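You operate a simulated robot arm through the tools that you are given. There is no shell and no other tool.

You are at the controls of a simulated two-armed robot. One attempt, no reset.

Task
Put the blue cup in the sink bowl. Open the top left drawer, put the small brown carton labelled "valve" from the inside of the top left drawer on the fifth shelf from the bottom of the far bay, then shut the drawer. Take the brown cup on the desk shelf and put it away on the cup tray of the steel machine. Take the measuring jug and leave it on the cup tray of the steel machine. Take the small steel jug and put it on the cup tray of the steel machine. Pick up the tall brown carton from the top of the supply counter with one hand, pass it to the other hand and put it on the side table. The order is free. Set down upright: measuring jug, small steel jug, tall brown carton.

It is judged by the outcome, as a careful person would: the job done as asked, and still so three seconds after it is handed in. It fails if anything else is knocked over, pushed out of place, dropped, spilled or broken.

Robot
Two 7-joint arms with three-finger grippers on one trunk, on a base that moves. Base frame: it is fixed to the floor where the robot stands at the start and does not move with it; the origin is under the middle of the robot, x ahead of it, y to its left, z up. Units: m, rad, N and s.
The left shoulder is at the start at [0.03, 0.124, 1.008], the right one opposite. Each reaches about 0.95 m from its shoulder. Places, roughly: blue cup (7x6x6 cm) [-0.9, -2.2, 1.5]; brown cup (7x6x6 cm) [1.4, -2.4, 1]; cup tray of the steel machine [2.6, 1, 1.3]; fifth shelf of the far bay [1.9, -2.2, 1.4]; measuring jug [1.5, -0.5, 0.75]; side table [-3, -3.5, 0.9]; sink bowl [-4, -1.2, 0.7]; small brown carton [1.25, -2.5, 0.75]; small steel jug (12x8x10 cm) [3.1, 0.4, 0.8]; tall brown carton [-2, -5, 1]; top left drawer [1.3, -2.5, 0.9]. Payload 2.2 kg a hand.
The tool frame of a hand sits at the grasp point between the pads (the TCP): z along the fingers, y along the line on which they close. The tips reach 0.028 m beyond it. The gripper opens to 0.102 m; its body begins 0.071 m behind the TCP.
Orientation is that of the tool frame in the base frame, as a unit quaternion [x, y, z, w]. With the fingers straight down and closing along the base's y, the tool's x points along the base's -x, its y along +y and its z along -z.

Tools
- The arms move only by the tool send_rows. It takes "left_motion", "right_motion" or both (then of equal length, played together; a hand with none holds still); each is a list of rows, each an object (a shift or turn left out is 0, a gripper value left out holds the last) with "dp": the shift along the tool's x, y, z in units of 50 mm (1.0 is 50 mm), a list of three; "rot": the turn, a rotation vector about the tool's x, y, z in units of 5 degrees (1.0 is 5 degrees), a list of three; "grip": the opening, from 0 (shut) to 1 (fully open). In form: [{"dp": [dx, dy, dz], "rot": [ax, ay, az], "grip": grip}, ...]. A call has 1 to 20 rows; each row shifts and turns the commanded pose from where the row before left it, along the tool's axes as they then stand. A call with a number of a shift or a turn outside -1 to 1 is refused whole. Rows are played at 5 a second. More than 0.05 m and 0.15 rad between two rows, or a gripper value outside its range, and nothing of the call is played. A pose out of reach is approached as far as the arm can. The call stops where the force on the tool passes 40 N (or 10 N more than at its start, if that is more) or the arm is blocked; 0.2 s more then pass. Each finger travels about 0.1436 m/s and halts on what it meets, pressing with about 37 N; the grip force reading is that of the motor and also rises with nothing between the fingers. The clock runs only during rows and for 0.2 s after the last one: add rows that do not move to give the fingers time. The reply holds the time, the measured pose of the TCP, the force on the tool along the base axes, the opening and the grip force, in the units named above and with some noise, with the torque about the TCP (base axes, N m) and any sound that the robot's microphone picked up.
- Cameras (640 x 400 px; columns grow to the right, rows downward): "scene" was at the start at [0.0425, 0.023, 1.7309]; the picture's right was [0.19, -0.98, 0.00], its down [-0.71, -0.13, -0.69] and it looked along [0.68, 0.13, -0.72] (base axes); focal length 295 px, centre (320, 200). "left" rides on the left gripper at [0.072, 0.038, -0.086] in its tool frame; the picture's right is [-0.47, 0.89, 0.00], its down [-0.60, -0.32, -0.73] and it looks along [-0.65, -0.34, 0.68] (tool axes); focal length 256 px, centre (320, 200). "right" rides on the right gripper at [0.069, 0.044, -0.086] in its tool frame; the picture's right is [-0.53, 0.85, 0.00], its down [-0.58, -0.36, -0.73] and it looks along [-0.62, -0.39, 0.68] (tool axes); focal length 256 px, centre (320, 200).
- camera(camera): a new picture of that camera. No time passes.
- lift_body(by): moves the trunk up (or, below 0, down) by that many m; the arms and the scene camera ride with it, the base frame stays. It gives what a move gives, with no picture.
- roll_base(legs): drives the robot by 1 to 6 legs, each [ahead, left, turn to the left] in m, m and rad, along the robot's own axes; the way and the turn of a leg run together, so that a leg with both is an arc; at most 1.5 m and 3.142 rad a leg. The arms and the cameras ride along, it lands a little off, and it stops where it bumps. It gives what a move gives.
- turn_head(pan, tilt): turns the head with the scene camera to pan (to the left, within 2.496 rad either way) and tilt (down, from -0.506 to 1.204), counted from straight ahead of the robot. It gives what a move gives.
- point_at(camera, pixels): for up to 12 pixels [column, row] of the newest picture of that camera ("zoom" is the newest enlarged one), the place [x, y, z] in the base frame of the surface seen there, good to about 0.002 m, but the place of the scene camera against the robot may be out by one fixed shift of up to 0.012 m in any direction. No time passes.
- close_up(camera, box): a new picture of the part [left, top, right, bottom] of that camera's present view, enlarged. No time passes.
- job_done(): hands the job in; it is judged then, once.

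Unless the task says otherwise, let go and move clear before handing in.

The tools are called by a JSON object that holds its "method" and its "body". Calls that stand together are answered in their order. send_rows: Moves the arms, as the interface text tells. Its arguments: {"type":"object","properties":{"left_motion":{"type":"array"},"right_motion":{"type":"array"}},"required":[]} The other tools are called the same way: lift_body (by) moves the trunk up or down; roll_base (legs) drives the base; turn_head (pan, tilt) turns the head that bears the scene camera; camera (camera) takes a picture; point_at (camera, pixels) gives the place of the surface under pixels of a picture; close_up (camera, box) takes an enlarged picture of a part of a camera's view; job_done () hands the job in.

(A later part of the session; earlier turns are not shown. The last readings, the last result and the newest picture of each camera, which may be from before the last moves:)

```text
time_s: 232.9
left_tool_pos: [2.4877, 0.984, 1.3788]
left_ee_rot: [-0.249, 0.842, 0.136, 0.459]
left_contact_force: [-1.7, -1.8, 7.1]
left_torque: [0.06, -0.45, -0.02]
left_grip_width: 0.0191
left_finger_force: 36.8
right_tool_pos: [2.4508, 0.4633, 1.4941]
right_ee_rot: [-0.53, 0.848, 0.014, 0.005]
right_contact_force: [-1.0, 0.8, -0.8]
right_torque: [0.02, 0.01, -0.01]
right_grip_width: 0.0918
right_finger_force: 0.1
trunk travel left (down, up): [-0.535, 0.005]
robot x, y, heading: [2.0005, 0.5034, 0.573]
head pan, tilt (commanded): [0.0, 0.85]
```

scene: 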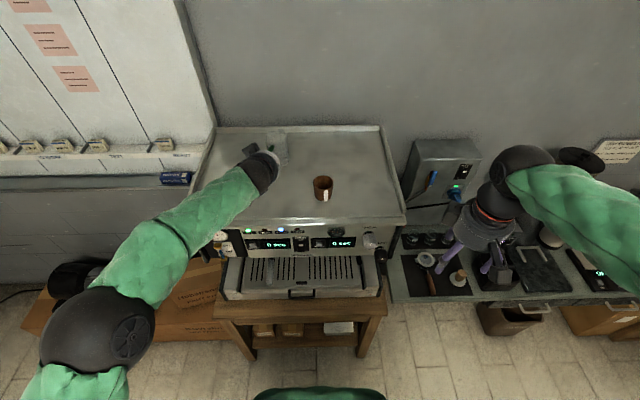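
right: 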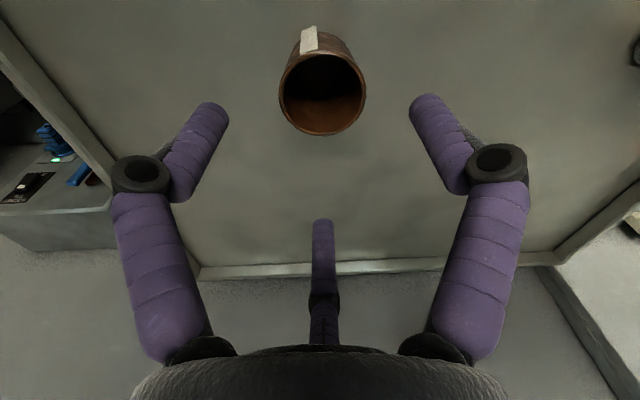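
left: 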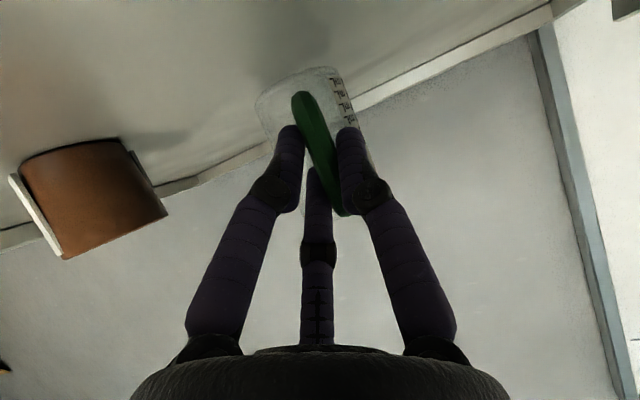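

Contact 7 N: the jug rests on the tray. Open the fingers moderately and check.

{"method": "send_rows", "body": {"left_motion": [{"grip": 0.28}, {"grip": 0.38}, {"grip": 0.48}, {"grip": 0.5}, {"grip": 0.5}]}}

{"method": "camera", "body": {"camera": "left"}}

{"method": "close_up", "body": {"camera": "scene", "box": [180, 120, 420, 270]}}

```text
time_s: 234.1
left_tool_pos: [2.4883, 0.9836, 1.3781]
left_ee_rot: [-0.247, 0.843, 0.134, 0.458]
left_contact_force: [0.4, -0.4, -0.7]
left_torque: [-0.03, 0.0, 0.02]
left_grip_width: 0.051
left_finger_force: 0.0
right_tool_pos: [2.4518, 0.4642, 1.4938]
right_ee_rot: [-0.53, 0.848, 0.013, 0.004]
right_contact_force: [0.8, 0.3, -0.2]
right_torque: [-0.04, -0.03, 0.02]
right_grip_width: 0.0918
right_finger_force: 0.0
trunk travel left (down, up): [-0.535, 0.005]
robot x, y, heading: [1.9981, 0.5072, 0.569]
head pan, tilt (commanded): [0.0, 0.85]
```

```text
taken
```

left: 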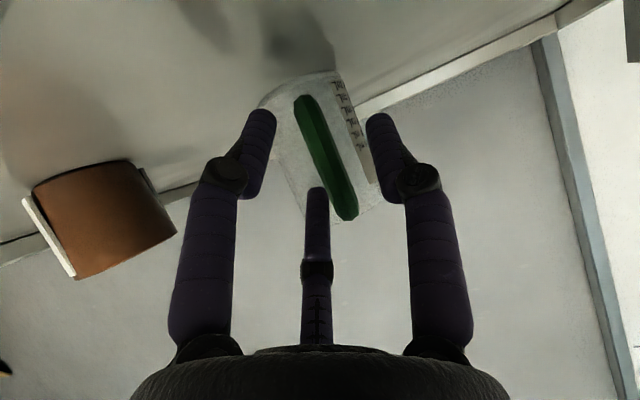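

```text
2.67 times, centred on (300, 195) of scene
```

zoom: 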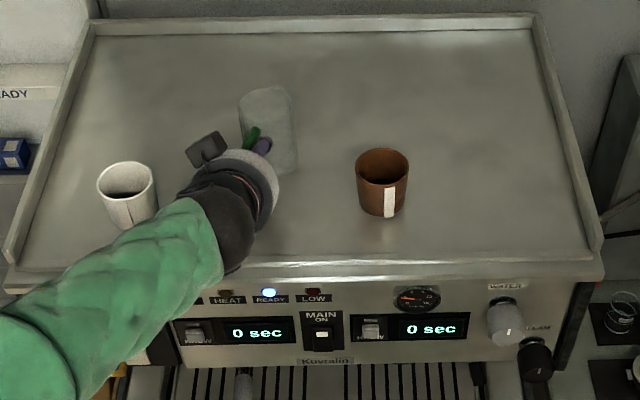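

The jug stands upright, free of the fingers. Withdraw the left hand straight back along its axis.

{"method": "send_rows", "body": {"left_motion": [{"dp": [0, 0, -0.3]}, {"dp": [0, 0, -0.4]}, {"dp": [0, 0, -0.6]}, {"dp": [0, 0, -0.8]}, {"dp": [0, 0, -0.9]}]}}

{"method": "camera", "body": {"camera": "scene"}}

{"method": "close_up", "body": {"camera": "scene", "box": [180, 120, 420, 270]}}

```text
time_s: 235.3
left_tool_pos: [2.3808, 0.9164, 1.4584]
left_ee_rot: [-0.247, 0.843, 0.134, 0.459]
left_contact_force: [0.3, -1.2, -0.1]
left_torque: [0.04, 0.02, 0.03]
left_grip_width: 0.0512
left_finger_force: 0.0
right_tool_pos: [2.4497, 0.4641, 1.4941]
right_ee_rot: [-0.531, 0.847, 0.014, 0.005]
right_contact_force: [-0.2, -0.2, -0.2]
right_torque: [-0.01, -0.02, 0.03]
right_grip_width: 0.0918
right_finger_force: 0.1
trunk travel left (down, up): [-0.535, 0.005]
robot x, y, heading: [2.0008, 0.5028, 0.571]
head pan, tilt (commanded): [0.0, 0.85]
```

```text
taken
```

scene: 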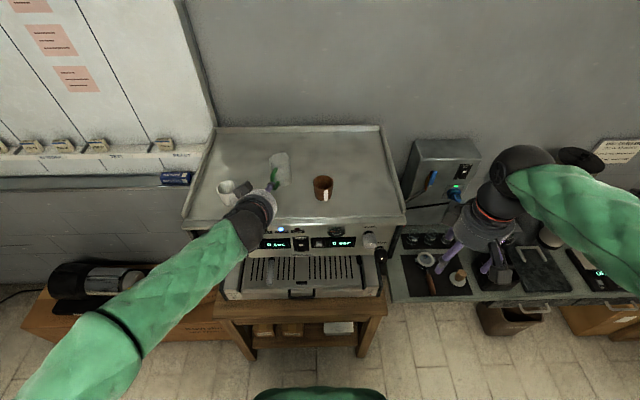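

```text
2.67 times, centred on (300, 195) of scene
```

zoom: 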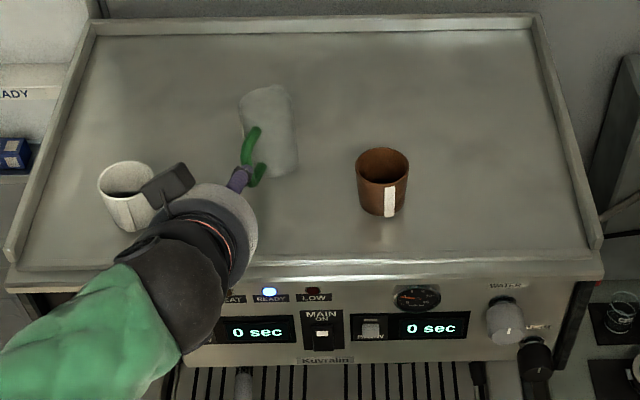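

All three (white cup, jug, brown cup) stand on the tray. I bring the left hand back to a fingers-down tuck and then look at the steel jug on the counter.

{"method": "send_rows", "body": {"left_motion": [{"dp": [0, 0, -0.9]}, {"dp": [0, 0, -0.9], "grip": 1.0}, {"rot": [0, 1, 0]}, {"rot": [0, 1, 0]}, {"rot": [0, 1, 0]}, {"rot": [0, 1, 0]}, {"rot": [0, 1, 0]}, {"rot": [0, 1, 0]}, {"rot": [0, 1, 0]}, {"rot": [0, 1, 0]}, {"rot": [0, 1, 0]}, {"rot": [0, 1, 0]}, {"rot": [0, 1, 0]}, {"rot": [0, 0.4, 0]}]}}

{"method": "turn_head", "body": {"pan": -0.8, "tilt": 0.85}}

{"method": "camera", "body": {"camera": "scene"}}

```text
time_s: 238.3
left_tool_pos: [2.3192, 0.8743, 1.5075]
left_ee_rot: [-0.282, 0.959, -0.001, 0.0]
left_contact_force: [-0.3, -0.2, 0.4]
left_torque: [-0.05, -0.03, 0.0]
left_grip_width: 0.1021
left_finger_force: 0.1
right_tool_pos: [2.4513, 0.464, 1.4931]
right_ee_rot: [-0.531, 0.847, 0.014, 0.004]
right_contact_force: [0.5, -1.3, 0.3]
right_torque: [-0.02, -0.01, 0.03]
right_grip_width: 0.0917
right_finger_force: 0.1
trunk travel left (down, up): [-0.535, 0.005]
robot x, y, heading: [1.9973, 0.5035, 0.57]
head pan, tilt (commanded): [0.0, 0.85]
```

```text
time_s: 239.4
left_tool_pos: [2.3199, 0.8754, 1.5067]
left_ee_rot: [-0.283, 0.959, 0.0, 0.0]
left_contact_force: [-0.2, -0.3, -0.4]
left_torque: [0.0, 0.0, 0.03]
left_grip_width: 0.102
left_finger_force: 0.0
right_tool_pos: [2.4525, 0.4633, 1.4939]
right_ee_rot: [-0.531, 0.847, 0.014, 0.005]
right_contact_force: [0.9, -0.4, 0.9]
right_torque: [0.03, 0.0, 0.0]
right_grip_width: 0.0919
right_finger_force: 0.1
trunk travel left (down, up): [-0.535, 0.005]
robot x, y, heading: [2.0033, 0.5085, 0.577]
head pan, tilt (commanded): [-0.799, 0.85]
```

```text
taken
```

scene: 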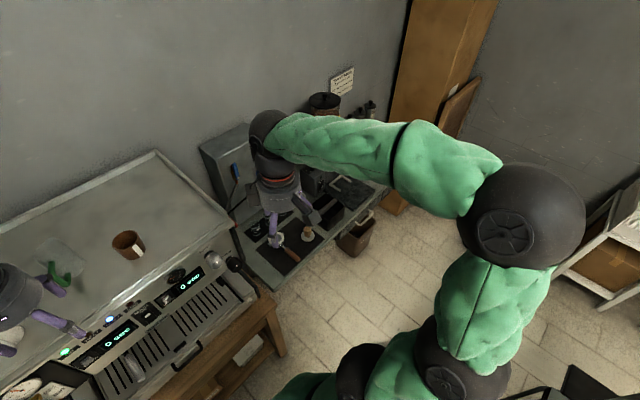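

The right arm hides the jug from here. I strafe right along the counter by 0.57 m (hands high and clear), then look down at it.

{"method": "roll_base", "body": {"legs": [[0, -0.57, 0]]}}

{"method": "turn_head", "body": {"pan": -0.05, "tilt": 0.8}}

{"method": "camera", "body": {"camera": "scene"}}

```text
time_s: 242.7
left_tool_pos: [2.6296, 0.3909, 1.5072]
left_ee_rot: [-0.285, 0.959, 0.0, 0.001]
left_contact_force: [-0.3, -1.1, -1.1]
left_torque: [0.02, 0.0, 0.01]
left_grip_width: 0.1018
left_finger_force: 0.0
right_tool_pos: [2.7641, -0.0189, 1.4937]
right_ee_rot: [-0.532, 0.846, 0.014, 0.005]
right_contact_force: [0.4, 0.5, 0.4]
right_torque: [-0.02, 0.05, -0.01]
right_grip_width: 0.0917
right_finger_force: 0.1
trunk travel left (down, up): [-0.535, 0.005]
robot x, y, heading: [2.3182, 0.0223, 0.575]
head pan, tilt (commanded): [-0.799, 0.85]
```

```text
time_s: 243.8
left_tool_pos: [2.6304, 0.3913, 1.5057]
left_ee_rot: [-0.284, 0.959, 0.0, 0.0]
left_contact_force: [-0.3, -0.7, -0.3]
left_torque: [-0.01, 0.02, -0.01]
left_grip_width: 0.1019
left_finger_force: 0.0
right_tool_pos: [2.7648, -0.0184, 1.4936]
right_ee_rot: [-0.532, 0.846, 0.014, 0.005]
right_contact_force: [0.4, 0.3, 0.4]
right_torque: [0.01, 0.0, -0.02]
right_grip_width: 0.0921
right_finger_force: 0.0
trunk travel left (down, up): [-0.535, 0.005]
robot x, y, heading: [2.3159, 0.0228, 0.575]
head pan, tilt (commanded): [-0.051, 0.799]
```

```text
taken
```

scene: 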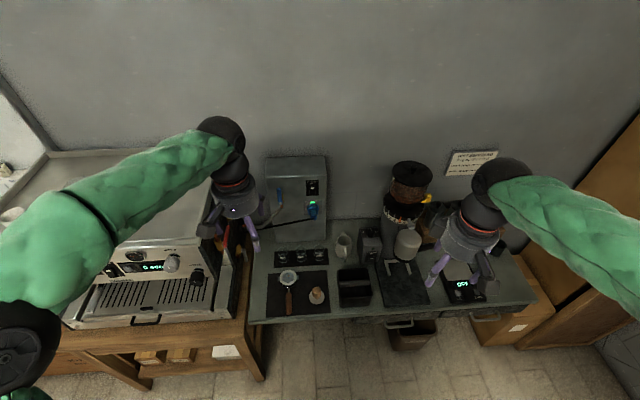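

The counter is in clear view: the small steel jug is at (344,245) behind the knock box (353,285). I zoom in and measure.

{"method": "close_up", "body": {"camera": "scene", "box": [260, 200, 460, 325]}}

{"method": "point_at", "body": {"camera": "zoom", "pixels": [[250, 140], [285, 140], [268, 120], [268, 160], [262, 175], [240, 120], [265, 185], [290, 222], [240, 222], [350, 170], [220, 60], [265, 142]]}}

```text
3.20 times, centred on (360, 262) of scene
```

zoom: 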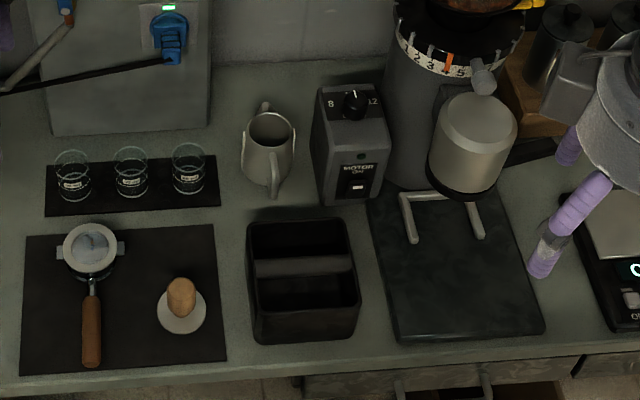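

```text
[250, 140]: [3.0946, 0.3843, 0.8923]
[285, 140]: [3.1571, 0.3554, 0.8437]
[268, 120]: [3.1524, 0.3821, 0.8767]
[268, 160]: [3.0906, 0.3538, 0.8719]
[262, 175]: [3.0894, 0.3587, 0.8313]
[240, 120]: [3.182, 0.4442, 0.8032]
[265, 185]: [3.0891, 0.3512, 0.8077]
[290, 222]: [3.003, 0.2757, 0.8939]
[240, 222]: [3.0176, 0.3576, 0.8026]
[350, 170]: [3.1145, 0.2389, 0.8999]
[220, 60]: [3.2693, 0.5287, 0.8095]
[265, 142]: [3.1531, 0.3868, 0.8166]
```

The steel jug stands at about (3.12,0.375), its handle toward me, 3 cm left of the MOTOR box; a top grasp with thumb on the left fits. I check the grinder's place relative to the arm path.

{"method": "point_at", "body": {"camera": "zoom", "pixels": [[475, 120], [440, 60], [460, 50], [355, 110], [322, 150], [205, 160], [190, 190], [265, 108], [247, 150], [292, 150], [275, 190], [440, 175]]}}

{"method": "send_rows", "body": {"left_motion": [{"dp": [0.8, 0, 0]}, {"dp": [0.8, 0, 0]}]}}

{"method": "roll_base", "body": {"legs": [[0.17, 0, 0]]}}

{"method": "lift_body", "body": {"by": -0.285}}

{"method": "camera", "body": {"camera": "scene"}}

```text
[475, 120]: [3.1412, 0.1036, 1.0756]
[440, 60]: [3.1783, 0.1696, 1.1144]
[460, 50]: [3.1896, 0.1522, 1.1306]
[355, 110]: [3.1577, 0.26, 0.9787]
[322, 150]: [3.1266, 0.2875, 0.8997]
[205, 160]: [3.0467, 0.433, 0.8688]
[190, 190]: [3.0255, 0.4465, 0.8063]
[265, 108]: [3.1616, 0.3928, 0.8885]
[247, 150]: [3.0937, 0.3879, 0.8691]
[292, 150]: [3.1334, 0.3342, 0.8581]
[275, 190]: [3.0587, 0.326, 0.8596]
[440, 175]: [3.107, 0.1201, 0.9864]
```

```text
time_s: 244.4
left_tool_pos: [2.5623, 0.3464, 1.507]
left_ee_rot: [-0.284, 0.959, 0.0, 0.001]
left_contact_force: [0.1, 0.2, -0.2]
left_torque: [0.01, -0.03, 0.03]
left_grip_width: 0.1019
left_finger_force: 0.0
right_tool_pos: [2.7623, -0.0195, 1.4944]
right_ee_rot: [-0.532, 0.846, 0.013, 0.005]
right_contact_force: [-0.5, 0.0, 1.1]
right_torque: [-0.01, -0.04, -0.01]
right_grip_width: 0.0918
right_finger_force: 0.1
trunk travel left (down, up): [-0.535, 0.005]
robot x, y, heading: [2.318, 0.0223, 0.576]
head pan, tilt (commanded): [-0.051, 0.799]
```

```text
time_s: 245.9
left_tool_pos: [2.7049, 0.4348, 1.5078]
left_ee_rot: [-0.282, 0.959, 0.0, 0.001]
left_contact_force: [0.4, -0.8, -0.5]
left_torque: [0.04, -0.04, 0.02]
left_grip_width: 0.1021
left_finger_force: 0.1
right_tool_pos: [2.9052, 0.0688, 1.4941]
right_ee_rot: [-0.53, 0.848, 0.014, 0.006]
right_contact_force: [0.3, -0.3, 1.3]
right_torque: [-0.01, 0.0, 0.04]
right_grip_width: 0.0917
right_finger_force: 0.0
trunk travel left (down, up): [-0.535, 0.005]
robot x, y, heading: [2.4558, 0.1107, 0.567]
head pan, tilt (commanded): [-0.051, 0.799]
```

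```text
time_s: 248.8
left_tool_pos: [2.7057, 0.4368, 1.2228]
left_ee_rot: [-0.281, 0.96, 0.0, 0.0]
left_contact_force: [-0.4, -0.1, 0.2]
left_torque: [-0.02, -0.01, -0.01]
left_grip_width: 0.1016
left_finger_force: 0.1
right_tool_pos: [2.9063, 0.0697, 1.2092]
right_ee_rot: [-0.53, 0.848, 0.014, 0.005]
right_contact_force: [0.0, 0.5, 0.3]
right_torque: [0.02, 0.0, -0.02]
right_grip_width: 0.092
right_finger_force: 0.1
trunk travel left (down, up): [-0.25, 0.29]
robot x, y, heading: [2.4523, 0.1142, 0.57]
head pan, tilt (commanded): [-0.051, 0.799]
```

```text
taken
```

scene: 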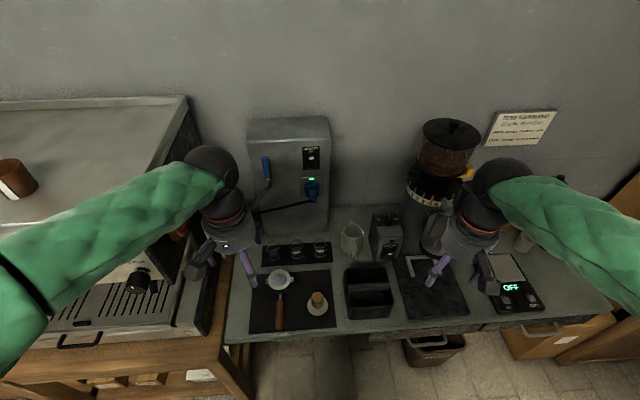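

The path for the right hand is clear left of the grinder. I yaw the hand square (fingers 30° off both handle and spout), move left, then ahead toward the jug at z≈1.2.

{"method": "send_rows", "body": {"right_motion": [{"rot": [0, 0, 1], "grip": 1.0}, {"rot": [0, 0, 1]}, {"rot": [0, 0, 1]}, {"rot": [0, 0, 1]}, {"rot": [0, 0, 1]}, {"rot": [0, 0, 1]}, {"rot": [0, 0, 0.26]}, {"dp": [0, 0.9, 0]}, {"dp": [0, 0.9, 0]}, {"dp": [0, 0.87, 0]}, {"dp": [-0.93, 0, 0.2]}, {"dp": [-0.93, 0, 0.2]}, {"dp": [-0.93, 0, 0.2]}, {"dp": [-0.93, 0, 0.2]}, {"dp": [-0.93, 0, 0.2]}, {"dp": [-0.93, 0, 0.2]}]}}

{"method": "camera", "body": {"camera": "right"}}

{"method": "camera", "body": {"camera": "scene"}}

```text
time_s: 252.2
left_tool_pos: [2.7072, 0.4378, 1.2214]
left_ee_rot: [-0.28, 0.96, 0.001, 0.0]
left_contact_force: [1.0, 0.7, -0.3]
left_torque: [0.0, 0.06, 0.03]
left_grip_width: 0.102
left_finger_force: 0.2
right_tool_pos: [3.0665, 0.3339, 1.1552]
right_ee_rot: [-0.281, 0.96, 0.015, 0.0]
right_contact_force: [-0.4, 0.1, 0.2]
right_torque: [-0.01, 0.06, 0.01]
right_grip_width: 0.102
right_finger_force: 0.2
trunk travel left (down, up): [-0.25, 0.29]
robot x, y, heading: [2.4547, 0.1137, 0.571]
head pan, tilt (commanded): [-0.051, 0.799]
```

```text
taken
```

right: 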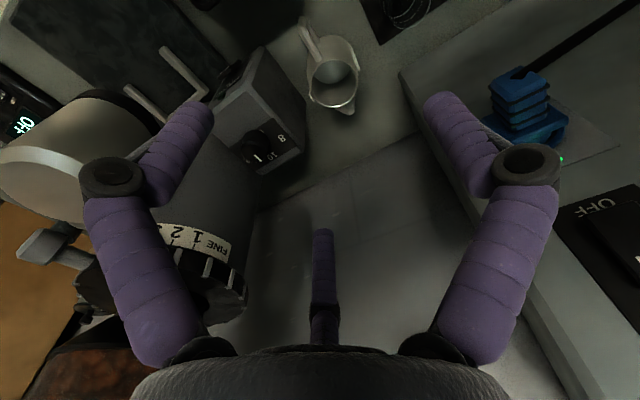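

```text
taken
```

scene: 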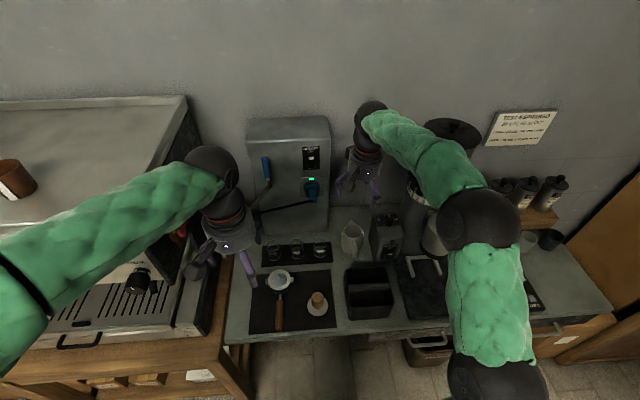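

The hand camera sees the jug at (335,80), handle upper-left, spout below. I check clearance between the forearm and grinder hopper and measure the jug rim.

{"method": "point_at", "body": {"camera": "scene", "pixels": [[453, 124], [475, 135], [420, 150], [440, 170], [480, 215], [400, 130], [430, 230]]}}

{"method": "close_up", "body": {"camera": "right", "box": [260, 0, 420, 140]}}

{"method": "point_at", "body": {"camera": "right", "pixels": [[313, 75], [357, 62], [325, 105], [347, 112], [335, 37], [310, 45], [355, 95], [310, 90], [240, 60], [280, 100], [295, 130], [335, 85]]}}

```text
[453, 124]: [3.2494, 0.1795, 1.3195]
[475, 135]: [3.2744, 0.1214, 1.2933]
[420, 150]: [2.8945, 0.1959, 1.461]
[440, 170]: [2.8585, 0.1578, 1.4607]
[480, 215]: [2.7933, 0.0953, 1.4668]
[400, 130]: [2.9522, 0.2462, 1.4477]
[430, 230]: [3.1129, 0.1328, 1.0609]
```

```text
2.86 times, centred on (340, 70) of right
```

zoom: 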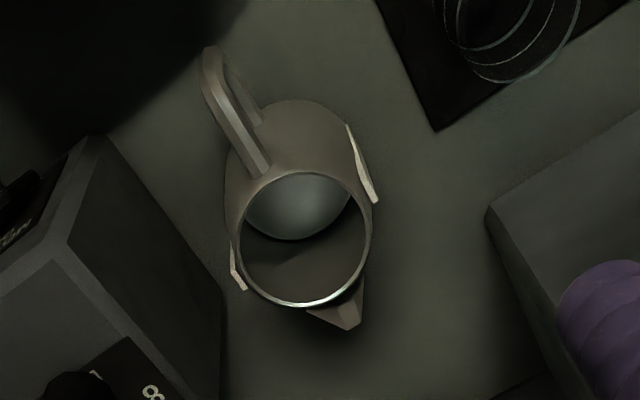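

```text
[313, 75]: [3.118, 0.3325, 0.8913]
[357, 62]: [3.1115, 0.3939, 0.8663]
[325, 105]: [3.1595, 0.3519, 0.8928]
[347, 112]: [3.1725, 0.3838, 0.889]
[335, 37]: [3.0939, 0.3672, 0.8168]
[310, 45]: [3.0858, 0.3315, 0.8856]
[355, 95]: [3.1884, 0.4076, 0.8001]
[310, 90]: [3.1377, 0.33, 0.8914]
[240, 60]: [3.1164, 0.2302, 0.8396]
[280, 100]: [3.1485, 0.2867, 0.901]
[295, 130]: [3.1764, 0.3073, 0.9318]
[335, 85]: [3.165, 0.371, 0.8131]
```

The forearm is well away from the hopper. I fit the jug's rim more exactly from zoomed points.

{"method": "point_at", "body": {"camera": "zoom", "pixels": [[241, 250], [256, 285], [285, 303], [318, 303], [370, 240], [366, 210], [300, 176], [270, 182], [375, 185], [234, 265], [345, 325], [215, 60]]}}

```text
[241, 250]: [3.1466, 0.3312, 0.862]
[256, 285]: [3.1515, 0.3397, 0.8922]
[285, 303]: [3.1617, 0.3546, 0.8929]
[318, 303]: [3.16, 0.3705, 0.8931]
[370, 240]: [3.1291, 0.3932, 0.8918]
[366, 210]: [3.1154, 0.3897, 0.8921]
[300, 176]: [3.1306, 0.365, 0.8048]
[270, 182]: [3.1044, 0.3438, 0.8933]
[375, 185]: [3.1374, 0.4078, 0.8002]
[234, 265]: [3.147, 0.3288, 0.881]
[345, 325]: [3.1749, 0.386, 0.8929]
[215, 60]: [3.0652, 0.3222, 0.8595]
```

Rim centre (3.132,0.361), radius ≈3.15 cm, rim z 0.8925, counter 0.802. I move over it, level the hand, and descend part-way.

{"method": "send_rows", "body": {"right_motion": [{"dp": [-0.7, -0.125, 0], "rot": [0.33, 0, 0]}, {"dp": [-0.7, -0.125, 0]}, {"dp": [0, 0, 0.8]}, {"dp": [0, 0, 0.8]}, {"dp": [0, 0, 0.8]}, {"dp": [0, 0, 0.6]}]}}

{"method": "camera", "body": {"camera": "right"}}

{"method": "camera", "body": {"camera": "scene"}}

```text
time_s: 253.6
left_tool_pos: [2.708, 0.4364, 1.2225]
left_ee_rot: [-0.281, 0.96, 0.0, 0.0]
left_contact_force: [0.2, 0.4, 0.0]
left_torque: [0.01, 0.02, 0.01]
left_grip_width: 0.102
left_finger_force: 0.1
right_tool_pos: [3.136, 0.3615, 1.0045]
right_ee_rot: [-0.282, 0.96, 0.001, 0.005]
right_contact_force: [-0.4, 0.2, 0.4]
right_torque: [0.0, 0.04, -0.03]
right_grip_width: 0.1019
right_finger_force: 0.0
trunk travel left (down, up): [-0.25, 0.29]
robot x, y, heading: [2.4603, 0.1157, 0.57]
head pan, tilt (commanded): [-0.051, 0.799]
```

```text
taken
```

right: 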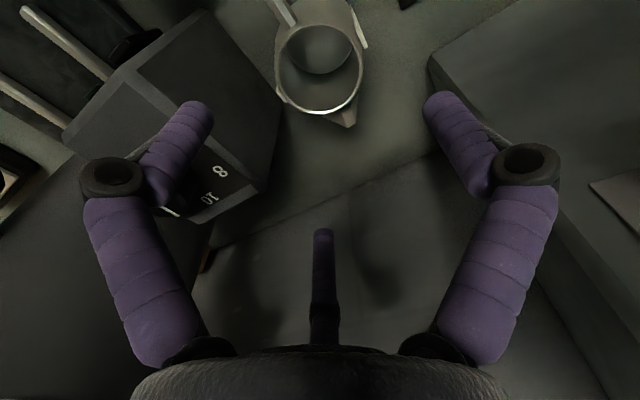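

```text
taken
```

scene: 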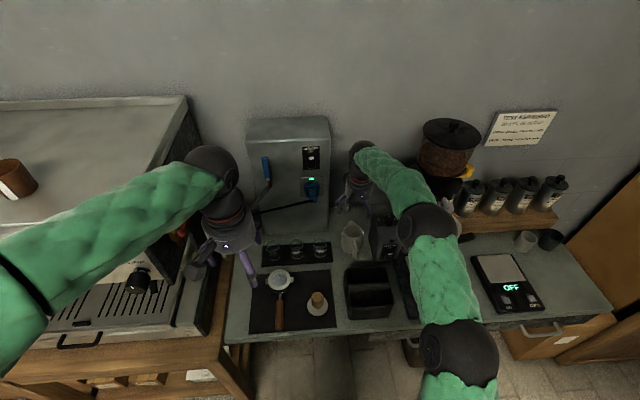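

The jug is ahead in view at (320,65); the MOTOR box at (200,110) is near the left finger. I check exact clearances from this view before descending further.

{"method": "point_at", "body": {"camera": "right", "pixels": [[281, 95], [200, 15], [250, 195], [240, 120], [310, 105], [275, 65], [360, 70], [345, 118], [330, 30], [430, 65], [300, 20], [295, 110]]}}

```text
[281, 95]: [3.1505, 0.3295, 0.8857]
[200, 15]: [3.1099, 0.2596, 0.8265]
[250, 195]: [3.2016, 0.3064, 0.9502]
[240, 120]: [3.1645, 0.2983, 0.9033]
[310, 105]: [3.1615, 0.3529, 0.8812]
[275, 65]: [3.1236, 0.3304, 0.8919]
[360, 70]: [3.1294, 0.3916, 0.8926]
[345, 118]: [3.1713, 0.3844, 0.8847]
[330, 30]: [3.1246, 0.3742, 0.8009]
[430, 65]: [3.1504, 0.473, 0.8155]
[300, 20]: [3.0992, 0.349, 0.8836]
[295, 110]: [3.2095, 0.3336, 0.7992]
```

Clearances are fine (box face ≥6 cm right of the jug axis). Descend to z≈0.848 around the jug body.

{"method": "send_rows", "body": {"right_motion": [{"dp": [0.08, 0, 0.7]}, {"dp": [0, 0, 0.7]}, {"dp": [0, 0, 0.7]}, {"dp": [0, 0, 0.6]}, {"dp": [0, 0, 0.4]}]}}

{"method": "camera", "body": {"camera": "right"}}

```text
time_s: 254.8
left_tool_pos: [2.7067, 0.4356, 1.2212]
left_ee_rot: [-0.282, 0.959, -0.001, 0.0]
left_contact_force: [-0.3, -0.6, 0.0]
left_torque: [-0.01, -0.01, 0.01]
left_grip_width: 0.102
left_finger_force: 0.1
right_tool_pos: [3.1322, 0.3636, 0.8512]
right_ee_rot: [-0.28, 0.96, 0.001, 0.005]
right_contact_force: [0.4, 0.3, -0.4]
right_torque: [-0.01, 0.01, -0.02]
right_grip_width: 0.1019
right_finger_force: 0.0
trunk travel left (down, up): [-0.25, 0.29]
robot x, y, heading: [2.4553, 0.1161, 0.571]
head pan, tilt (commanded): [-0.051, 0.799]
```

```text
taken
```

right: 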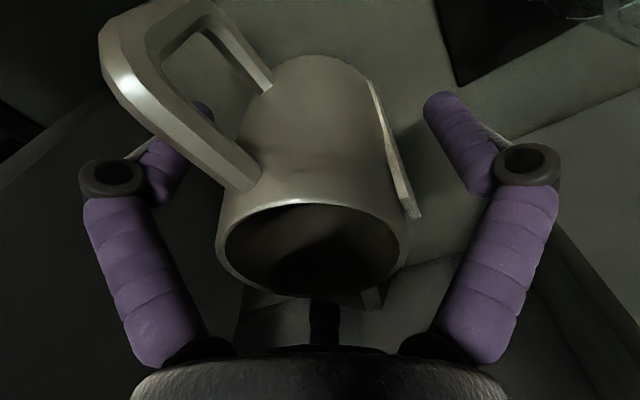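

The jug body is between the fingers, with the handle passing between finger and thumb. Close slowly.

{"method": "send_rows", "body": {"right_motion": [{"grip": 0.85}, {"grip": 0.7}, {"grip": 0.55}, {"grip": 0.4}, {"grip": 0.3}, {"grip": 0.3}]}}

{"method": "camera", "body": {"camera": "right"}}

```text
time_s: 256.2
left_tool_pos: [2.706, 0.4371, 1.2228]
left_ee_rot: [-0.281, 0.96, 0.0, -0.001]
left_contact_force: [0.0, -0.2, -0.3]
left_torque: [0.01, 0.01, 0.02]
left_grip_width: 0.1019
left_finger_force: 0.1
right_tool_pos: [3.1326, 0.3639, 0.8523]
right_ee_rot: [-0.281, 0.96, 0.001, 0.006]
right_contact_force: [0.3, -1.6, 3.7]
right_torque: [-0.13, 0.06, 0.09]
right_grip_width: 0.0721
right_finger_force: 37.0
trunk travel left (down, up): [-0.25, 0.29]
robot x, y, heading: [2.4569, 0.1143, 0.57]
head pan, tilt (commanded): [-0.051, 0.799]
```

```text
taken
```

right: 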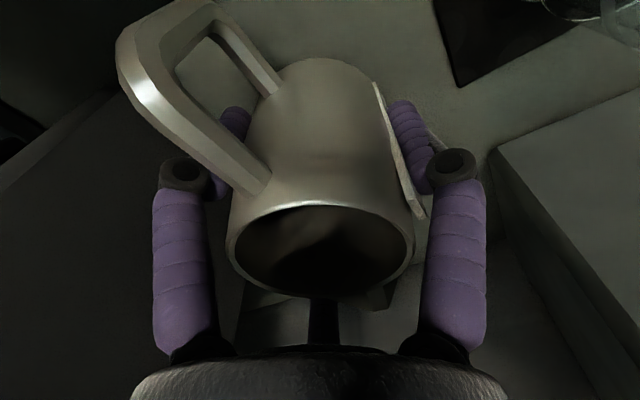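

Gripped at 0.072 m with 37 N. Lift slowly and check.

{"method": "send_rows", "body": {"right_motion": [{"dp": [0, 0, -0.2]}, {"dp": [0, 0, -0.4]}, {"dp": [0, 0, -0.6]}, {"dp": [0, 0, -0.8]}]}}

{"method": "camera", "body": {"camera": "right"}}

{"method": "camera", "body": {"camera": "scene"}}

```text
time_s: 257.2
left_tool_pos: [2.7056, 0.4364, 1.2226]
left_ee_rot: [-0.281, 0.96, 0.0, 0.0]
left_contact_force: [-0.4, -0.5, 0.2]
left_torque: [0.0, -0.03, -0.01]
left_grip_width: 0.1022
left_finger_force: 0.0
right_tool_pos: [3.1315, 0.3611, 0.9492]
right_ee_rot: [-0.282, 0.959, 0.0, 0.005]
right_contact_force: [-0.2, -0.2, -2.0]
right_torque: [0.02, -0.04, 0.04]
right_grip_width: 0.0718
right_finger_force: 37.0
trunk travel left (down, up): [-0.25, 0.29]
robot x, y, heading: [2.453, 0.1147, 0.57]
head pan, tilt (commanded): [-0.051, 0.799]
```

```text
taken
```

right: 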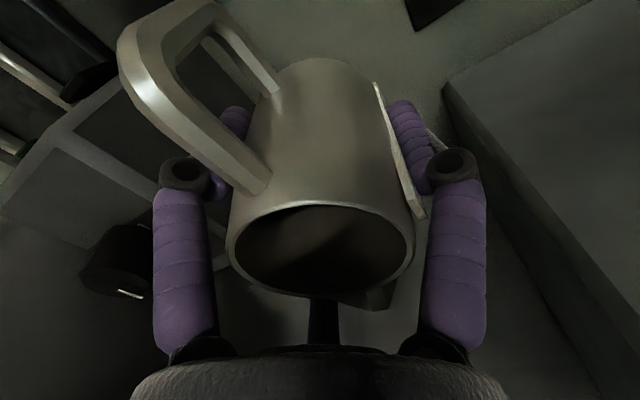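

```text
taken
```

scene: 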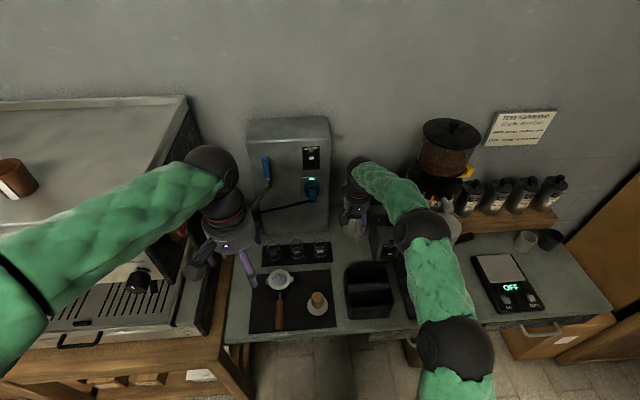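

The steel jug is lifted securely. Raise it further, retract toward me, and raise the trunk.

{"method": "send_rows", "body": {"right_motion": [{"dp": [0, 0, -0.9]}, {"dp": [0, 0, -0.9]}, {"dp": [0, 0, -0.9]}, {"dp": [0.2, 0, -0.9]}, {"dp": [0.4, 0, -0.8]}, {"dp": [0.9, 0, -0.2]}, {"dp": [0.95, 0, 0]}, {"dp": [0.95, 0, 0]}, {"dp": [0.95, 0, 0]}, {"dp": [0.95, 0, 0]}]}}

{"method": "lift_body", "body": {"by": 0.285}}

{"method": "roll_base", "body": {"legs": [[-0.07, 0, 0], [0, 0.52, 0]]}}

{"method": "turn_head", "body": {"pan": 0.0, "tilt": 0.85}}

{"method": "camera", "body": {"camera": "scene"}}

```text
time_s: 259.4
left_tool_pos: [2.7049, 0.4355, 1.2233]
left_ee_rot: [-0.281, 0.96, 0.0, 0.001]
left_contact_force: [-0.3, -0.7, 0.1]
left_torque: [0.01, -0.05, 0.0]
left_grip_width: 0.1019
left_finger_force: 0.0
right_tool_pos: [2.9021, 0.2184, 1.1804]
right_ee_rot: [-0.282, 0.959, 0.002, 0.005]
right_contact_force: [-0.5, 0.1, -2.4]
right_torque: [0.02, -0.07, 0.0]
right_grip_width: 0.072
right_finger_force: 36.9
trunk travel left (down, up): [-0.25, 0.29]
robot x, y, heading: [2.4599, 0.1118, 0.572]
head pan, tilt (commanded): [-0.051, 0.799]
```

```text
time_s: 262.2
left_tool_pos: [2.7058, 0.436, 1.5075]
left_ee_rot: [-0.281, 0.96, 0.0, 0.0]
left_contact_force: [-0.2, 0.2, 0.0]
left_torque: [0.03, 0.0, -0.02]
left_grip_width: 0.1021
left_finger_force: 0.0
right_tool_pos: [2.9053, 0.218, 1.4638]
right_ee_rot: [-0.282, 0.959, 0.0, 0.004]
right_contact_force: [-0.5, 0.0, -1.4]
right_torque: [0.04, -0.02, 0.0]
right_grip_width: 0.072
right_finger_force: 37.0
trunk travel left (down, up): [-0.535, 0.005]
robot x, y, heading: [2.4606, 0.1192, 0.569]
head pan, tilt (commanded): [-0.051, 0.799]
```

```text
time_s: 265.8
left_tool_pos: [2.375, 0.8196, 1.507]
left_ee_rot: [-0.281, 0.96, 0.0, 0.0]
left_contact_force: [-0.2, 0.2, 0.4]
left_torque: [0.02, -0.02, -0.02]
left_grip_width: 0.1021
left_finger_force: 0.1
right_tool_pos: [2.5739, 0.6028, 1.4631]
right_ee_rot: [-0.282, 0.959, 0.002, 0.004]
right_contact_force: [0.4, 0.1, -1.8]
right_torque: [0.0, 0.03, -0.03]
right_grip_width: 0.072
right_finger_force: 37.1
trunk travel left (down, up): [-0.535, 0.005]
robot x, y, heading: [2.1263, 0.4981, 0.569]
head pan, tilt (commanded): [-0.051, 0.799]
```

```text
time_s: 266.4
left_tool_pos: [2.3758, 0.8214, 1.5079]
left_ee_rot: [-0.281, 0.96, 0.0, 0.0]
left_contact_force: [1.4, -1.0, -0.2]
left_torque: [-0.02, -0.03, 0.03]
left_grip_width: 0.102
left_finger_force: 0.1
right_tool_pos: [2.5745, 0.6038, 1.4636]
right_ee_rot: [-0.282, 0.959, 0.001, 0.005]
right_contact_force: [0.2, 0.3, -0.9]
right_torque: [-0.04, -0.03, 0.03]
right_grip_width: 0.072
right_finger_force: 36.8
trunk travel left (down, up): [-0.535, 0.005]
robot x, y, heading: [2.1269, 0.4979, 0.571]
head pan, tilt (commanded): [0.0, 0.85]
```

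```text
taken
```

scene: 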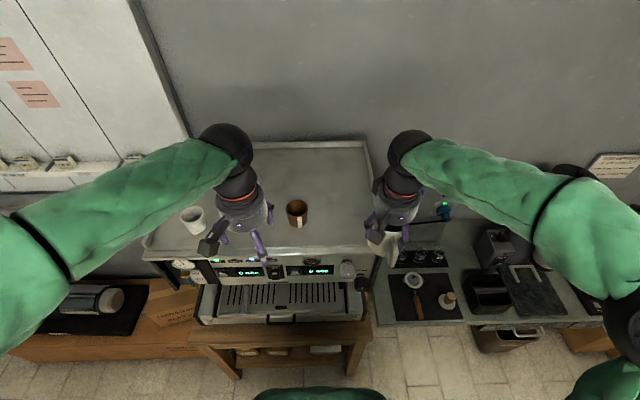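

Tray in view; target spot for the steel jug is right of and behind the brown cup, at about (2.709,0.80). Move the right hand there at current height.

{"method": "send_rows", "body": {"right_motion": [{"dp": [-0.7, 0.37, -0.2]}, {"dp": [-0.92, 0.37, 0]}, {"dp": [-0.92, 0.37, 0]}, {"dp": [-0.92, 0.37, 0]}, {"dp": [-0.92, 0.37, 0]}]}}

{"method": "camera", "body": {"camera": "scene"}}

{"method": "camera", "body": {"camera": "right"}}

```text
time_s: 267.6
left_tool_pos: [2.3767, 0.8244, 1.5054]
left_ee_rot: [-0.281, 0.96, -0.001, -0.001]
left_contact_force: [0.1, 1.3, 0.5]
left_torque: [-0.07, 0.05, 0.02]
left_grip_width: 0.1018
left_finger_force: 0.1
right_tool_pos: [2.7067, 0.8019, 1.4756]
right_ee_rot: [-0.281, 0.96, 0.001, 0.003]
right_contact_force: [0.4, 1.1, -1.3]
right_torque: [0.03, 0.05, -0.02]
right_grip_width: 0.072
right_finger_force: 36.8
trunk travel left (down, up): [-0.535, 0.005]
robot x, y, heading: [2.1239, 0.4974, 0.566]
head pan, tilt (commanded): [0.0, 0.85]
```

```text
taken
```

scene: 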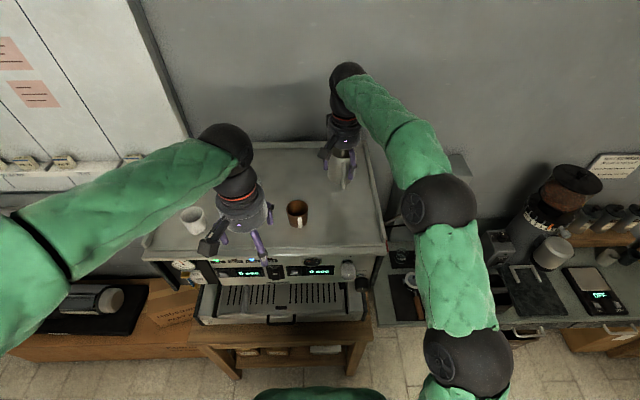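

```text
taken
```

right: 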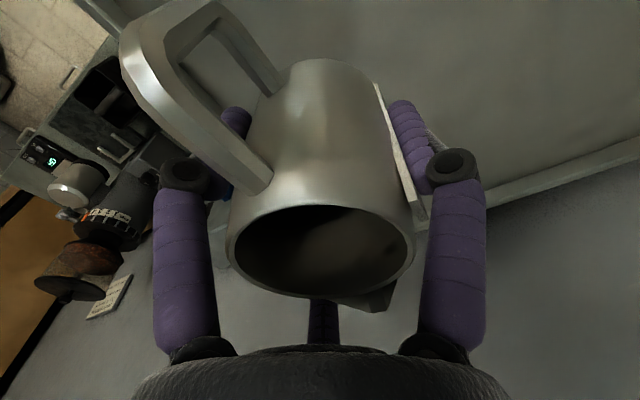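

Steel jug above its spot with cup and rail clear. Lower near the tray, then in fine steps.

{"method": "send_rows", "body": {"right_motion": [{"dp": [0, 0, 0.6]}, {"dp": [0, 0, 0.6]}, {"dp": [0, 0, 0.5]}, {"dp": [0, 0, 0.25]}, {"dp": [0, 0, 0.1]}]}}

{"method": "close_up", "body": {"camera": "scene", "box": [150, 90, 430, 265]}}

```text
time_s: 268.8
left_tool_pos: [2.3764, 0.8223, 1.5071]
left_ee_rot: [-0.282, 0.959, 0.0, 0.001]
left_contact_force: [-0.2, -0.4, 0.5]
left_torque: [0.02, 0.02, -0.02]
left_grip_width: 0.102
left_finger_force: 0.1
right_tool_pos: [2.7072, 0.8008, 1.374]
right_ee_rot: [-0.282, 0.959, 0.0, 0.004]
right_contact_force: [0.5, -0.2, -1.4]
right_torque: [0.04, 0.02, 0.02]
right_grip_width: 0.0721
right_finger_force: 36.9
trunk travel left (down, up): [-0.535, 0.005]
robot x, y, heading: [2.127, 0.4998, 0.571]
head pan, tilt (commanded): [0.0, 0.85]
```

```text
2.29 times, centred on (290, 178) of scene
```

zoom: 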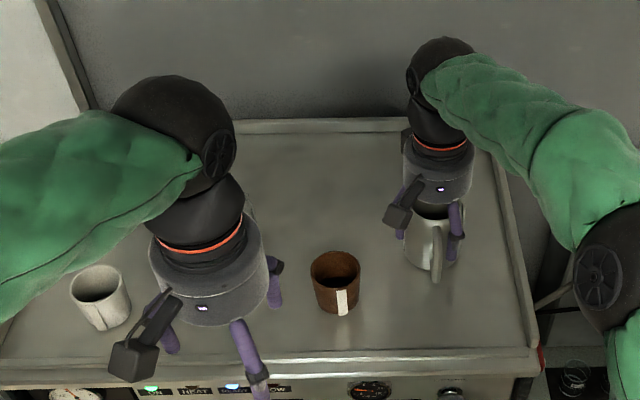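

{"method": "send_rows", "body": {"right_motion": [{"dp": [0, 0, 0.08]}, {"dp": [0, 0, 0.06]}]}}

```text
time_s: 269.4
left_tool_pos: [2.3746, 0.8218, 1.5068]
left_ee_rot: [-0.282, 0.96, -0.001, 0.001]
left_contact_force: [1.0, 0.0, 0.5]
left_torque: [0.02, 0.01, -0.01]
left_grip_width: 0.1017
left_finger_force: 0.1
right_tool_pos: [2.7081, 0.8019, 1.3694]
right_ee_rot: [-0.281, 0.96, 0.002, 0.007]
right_contact_force: [-0.6, 0.8, 15.9]
right_torque: [-0.3, 0.5, -0.01]
right_grip_width: 0.0717
right_finger_force: 36.3
trunk travel left (down, up): [-0.535, 0.005]
robot x, y, heading: [2.1266, 0.4966, 0.569]
head pan, tilt (commanded): [0.0, 0.85]
```

The tray carries the jug (15.9 N up at z=1.369, as computed). Open the fingers and look.

{"method": "send_rows", "body": {"right_motion": [{"dp": [0, 0, -0.04], "grip": 0.75}, {"grip": 0.82}, {"grip": 0.9}, {"grip": 1.0}, {"grip": 1.0}]}}

{"method": "camera", "body": {"camera": "right"}}

```text
time_s: 270.6
left_tool_pos: [2.3749, 0.8205, 1.5076]
left_ee_rot: [-0.281, 0.96, 0.0, 0.0]
left_contact_force: [-0.4, 0.6, -0.6]
left_torque: [0.03, -0.02, 0.03]
left_grip_width: 0.102
left_finger_force: 0.0
right_tool_pos: [2.7087, 0.8, 1.3682]
right_ee_rot: [-0.282, 0.959, 0.0, 0.004]
right_contact_force: [0.2, -0.3, 0.4]
right_torque: [0.02, -0.02, -0.05]
right_grip_width: 0.1021
right_finger_force: 0.0
trunk travel left (down, up): [-0.535, 0.005]
robot x, y, heading: [2.1257, 0.4969, 0.567]
head pan, tilt (commanded): [0.0, 0.85]
```

```text
taken
```

right: 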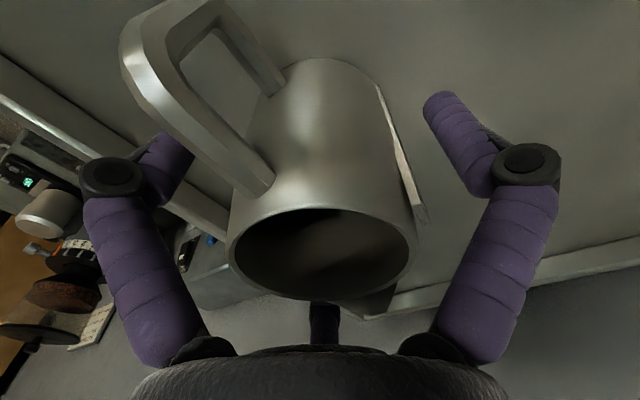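

The jug stands free. Rise straight up 12 cm, then retract.

{"method": "send_rows", "body": {"right_motion": [{"dp": [0, 0, -0.3]}, {"dp": [0, 0, -0.6]}, {"dp": [0, 0, -0.8]}, {"dp": [0, 0, -0.8]}, {"dp": [0.3, -0.2, -0.4]}, {"dp": [0.9, -0.37, 0]}, {"dp": [0.9, -0.37, 0]}, {"dp": [0.9, -0.37, 0]}, {"dp": [0.9, -0.37, 0]}, {"dp": [0.9, -0.2, 0]}]}}

{"method": "camera", "body": {"camera": "scene"}}

{"method": "close_up", "body": {"camera": "scene", "box": [130, 110, 410, 285]}}

```text
time_s: 272.8
left_tool_pos: [2.3744, 0.8189, 1.5091]
left_ee_rot: [-0.282, 0.96, 0.0, 0.0]
left_contact_force: [0.8, 0.1, 0.7]
left_torque: [-0.02, -0.04, -0.04]
left_grip_width: 0.1019
left_finger_force: 0.0
right_tool_pos: [2.5519, 0.5883, 1.5101]
right_ee_rot: [-0.282, 0.959, 0.001, 0.005]
right_contact_force: [-0.5, -0.6, -1.1]
right_torque: [0.04, -0.05, 0.01]
right_grip_width: 0.1018
right_finger_force: 0.0
trunk travel left (down, up): [-0.535, 0.005]
robot x, y, heading: [2.1249, 0.4978, 0.57]
head pan, tilt (commanded): [0.0, 0.85]
```

```text
taken
```

scene: 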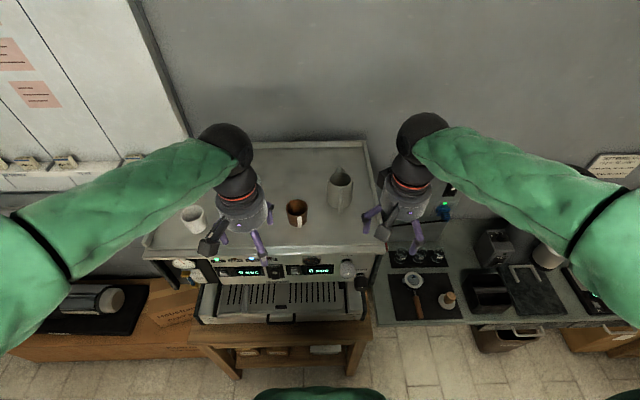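

```text
2.29 times, centred on (270, 198) of scene
```

zoom: 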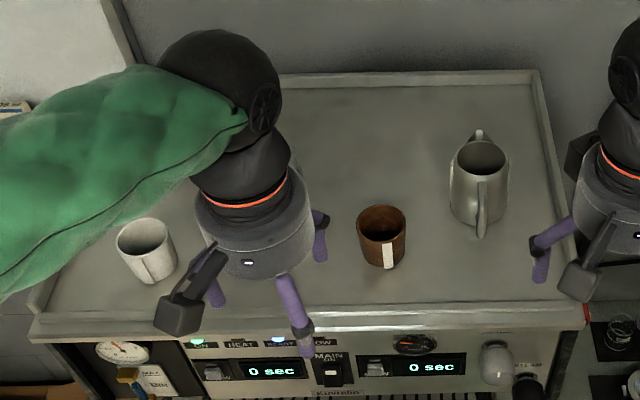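

All three vessels are on the tray (steel jug at zoom (480,180), brown cup (381,235)); the measuring jug is behind my left hand. I turn left, drive out of the corridor, and look back to verify it.

{"method": "roll_base", "body": {"legs": [[0, 0, 1.56], [0.72, 0, 0]]}}

{"method": "turn_head", "body": {"pan": -1.9, "tilt": 0.6}}

{"method": "camera", "body": {"camera": "scene"}}

{"method": "close_up", "body": {"camera": "scene", "box": [250, 100, 450, 225]}}

{"method": "turn_head", "body": {"pan": 1.0, "tilt": 0.7}}

{"method": "camera", "body": {"camera": "scene"}}

```text
time_s: 280.6
left_tool_pos: [1.4028, 1.3478, 1.5071]
left_ee_rot: [0.88, -0.474, 0.0, -0.001]
left_contact_force: [-0.1, 1.0, -0.6]
left_torque: [0.02, 0.0, 0.01]
left_grip_width: 0.1023
left_finger_force: 0.0
right_tool_pos: [1.6334, 1.5313, 1.5101]
right_ee_rot: [0.88, -0.474, -0.004, -0.003]
right_contact_force: [-0.9, 0.7, 0.5]
right_torque: [0.01, 0.0, 0.03]
right_grip_width: 0.1022
right_finger_force: 0.0
trunk travel left (down, up): [-0.535, 0.005]
robot x, y, heading: [1.7301, 1.1047, 2.158]
head pan, tilt (commanded): [0.0, 0.85]
```

```text
time_s: 282.5
left_tool_pos: [1.4027, 1.3484, 1.5066]
left_ee_rot: [0.88, -0.474, 0.001, 0.0]
left_contact_force: [0.5, 0.2, 0.1]
left_torque: [-0.01, -0.02, 0.01]
left_grip_width: 0.102
left_finger_force: 0.1
right_tool_pos: [1.6339, 1.5298, 1.5095]
right_ee_rot: [0.88, -0.474, -0.003, -0.002]
right_contact_force: [0.4, 0.4, 0.2]
right_torque: [-0.03, -0.01, 0.02]
right_grip_width: 0.1024
right_finger_force: 0.1
trunk travel left (down, up): [-0.535, 0.005]
robot x, y, heading: [1.7298, 1.1054, 2.153]
head pan, tilt (commanded): [-1.901, 0.6]
```

```text
taken
```

scene: 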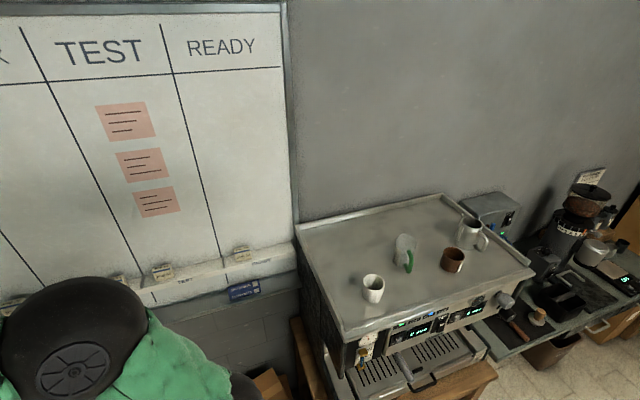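

```text
3.20 times, centred on (350, 162) of scene
```

zoom: 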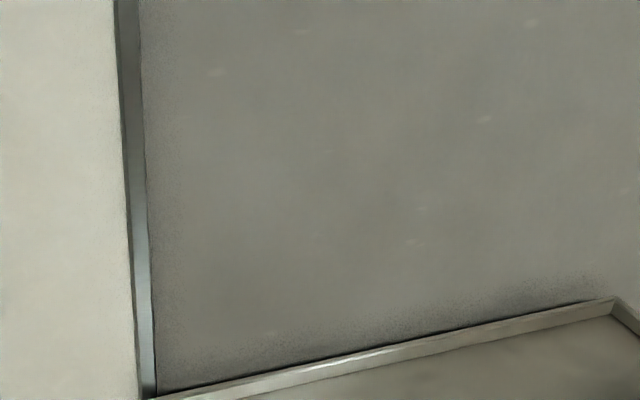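

```text
time_s: 285.0
left_tool_pos: [1.4042, 1.3492, 1.5076]
left_ee_rot: [0.88, -0.475, 0.0, 0.001]
left_contact_force: [0.0, -0.3, 0.4]
left_torque: [0.01, -0.01, -0.01]
left_grip_width: 0.102
left_finger_force: 0.0
right_tool_pos: [1.634, 1.531, 1.5094]
right_ee_rot: [0.881, -0.474, -0.004, -0.003]
right_contact_force: [0.2, 0.3, 0.2]
right_torque: [-0.03, 0.01, 0.0]
right_grip_width: 0.1021
right_finger_force: 0.1
trunk travel left (down, up): [-0.535, 0.005]
robot x, y, heading: [1.7245, 1.0979, 2.156]
head pan, tilt (commanded): [1.0, 0.7]
```

```text
taken
```

scene: 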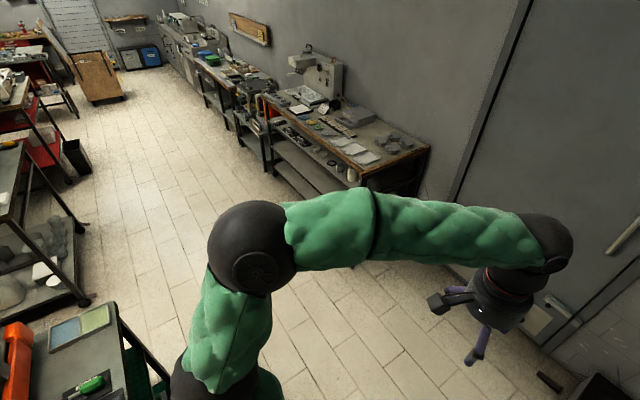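

The tray shows white cup, measuring jug, brown cup and steel jug all upright. Now to the blue cup: I measure bench and cart limits of the central aisle.

{"method": "point_at", "body": {"camera": "scene", "pixels": [[428, 150], [360, 185], [262, 100], [300, 195], [80, 305], [125, 310], [90, 165], [75, 215], [160, 200], [130, 100], [100, 60], [40, 90]]}}

{"method": "lift_body", "body": {"by": -0.285}}

```text
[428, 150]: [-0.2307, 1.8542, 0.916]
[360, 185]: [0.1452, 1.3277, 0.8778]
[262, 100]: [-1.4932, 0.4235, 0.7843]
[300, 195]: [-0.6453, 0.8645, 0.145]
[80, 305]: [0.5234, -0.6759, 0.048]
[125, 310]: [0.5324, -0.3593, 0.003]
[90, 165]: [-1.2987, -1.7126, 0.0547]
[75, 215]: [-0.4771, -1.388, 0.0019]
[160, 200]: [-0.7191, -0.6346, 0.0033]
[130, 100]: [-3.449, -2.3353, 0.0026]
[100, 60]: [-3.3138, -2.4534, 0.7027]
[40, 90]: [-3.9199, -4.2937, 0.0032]
```

```text
time_s: 287.9
left_tool_pos: [1.403, 1.3499, 1.221]
left_ee_rot: [0.881, -0.473, 0.0, 0.0]
left_contact_force: [-0.5, -0.3, -0.3]
left_torque: [0.02, -0.02, 0.01]
left_grip_width: 0.1018
left_finger_force: 0.0
right_tool_pos: [1.6332, 1.5304, 1.2248]
right_ee_rot: [0.881, -0.474, -0.005, -0.003]
right_contact_force: [1.2, 0.7, 0.2]
right_torque: [0.0, 0.01, 0.0]
right_grip_width: 0.1022
right_finger_force: 0.0
trunk travel left (down, up): [-0.25, 0.29]
robot x, y, heading: [1.7284, 1.1054, 2.155]
head pan, tilt (commanded): [1.0, 0.7]
```

Bench front corner is at (0.145,1.33), orange cart corner at (1.01,0.24); I can pass between. Turn left and drive toward the central aisle.

{"method": "roll_base", "body": {"legs": [[0, 0, 1.628], [0.596, -0.25, 0], [1.14, 0.02, 0]]}}

{"method": "turn_head", "body": {"pan": 0.4, "tilt": 0.45}}

{"method": "camera", "body": {"camera": "scene"}}

```text
time_s: 300.8
left_tool_pos: [-0.0384, -0.0498, 1.2231]
left_ee_rot: [0.953, 0.302, 0.001, -0.001]
left_contact_force: [-0.4, 0.0, -0.7]
left_torque: [0.0, 0.04, -0.03]
left_grip_width: 0.1021
left_finger_force: 0.0
right_tool_pos: [-0.2272, 0.1737, 1.2257]
right_ee_rot: [0.953, 0.302, -0.004, 0.0]
right_contact_force: [-0.4, -0.2, -0.1]
right_torque: [0.02, 0.01, 0.0]
right_grip_width: 0.102
right_finger_force: 0.1
trunk travel left (down, up): [-0.25, 0.29]
robot x, y, heading: [0.1958, 0.288, -2.527]
head pan, tilt (commanded): [1.0, 0.7]
```

```text
time_s: 301.8
left_tool_pos: [-0.038, -0.0491, 1.2222]
left_ee_rot: [0.953, 0.302, 0.001, 0.0]
left_contact_force: [-0.2, 0.0, 0.2]
left_torque: [-0.03, -0.02, -0.01]
left_grip_width: 0.1018
left_finger_force: 0.1
right_tool_pos: [-0.2281, 0.1734, 1.2243]
right_ee_rot: [0.953, 0.302, -0.005, 0.0]
right_contact_force: [0.3, -1.3, 0.4]
right_torque: [-0.01, 0.01, 0.01]
right_grip_width: 0.1018
right_finger_force: 0.1
trunk travel left (down, up): [-0.25, 0.29]
robot x, y, heading: [0.2003, 0.2871, -2.528]
head pan, tilt (commanded): [0.4, 0.45]
```

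```text
taken
```

scene: 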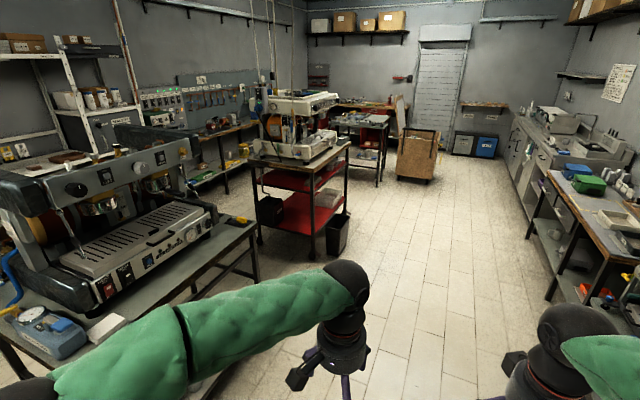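

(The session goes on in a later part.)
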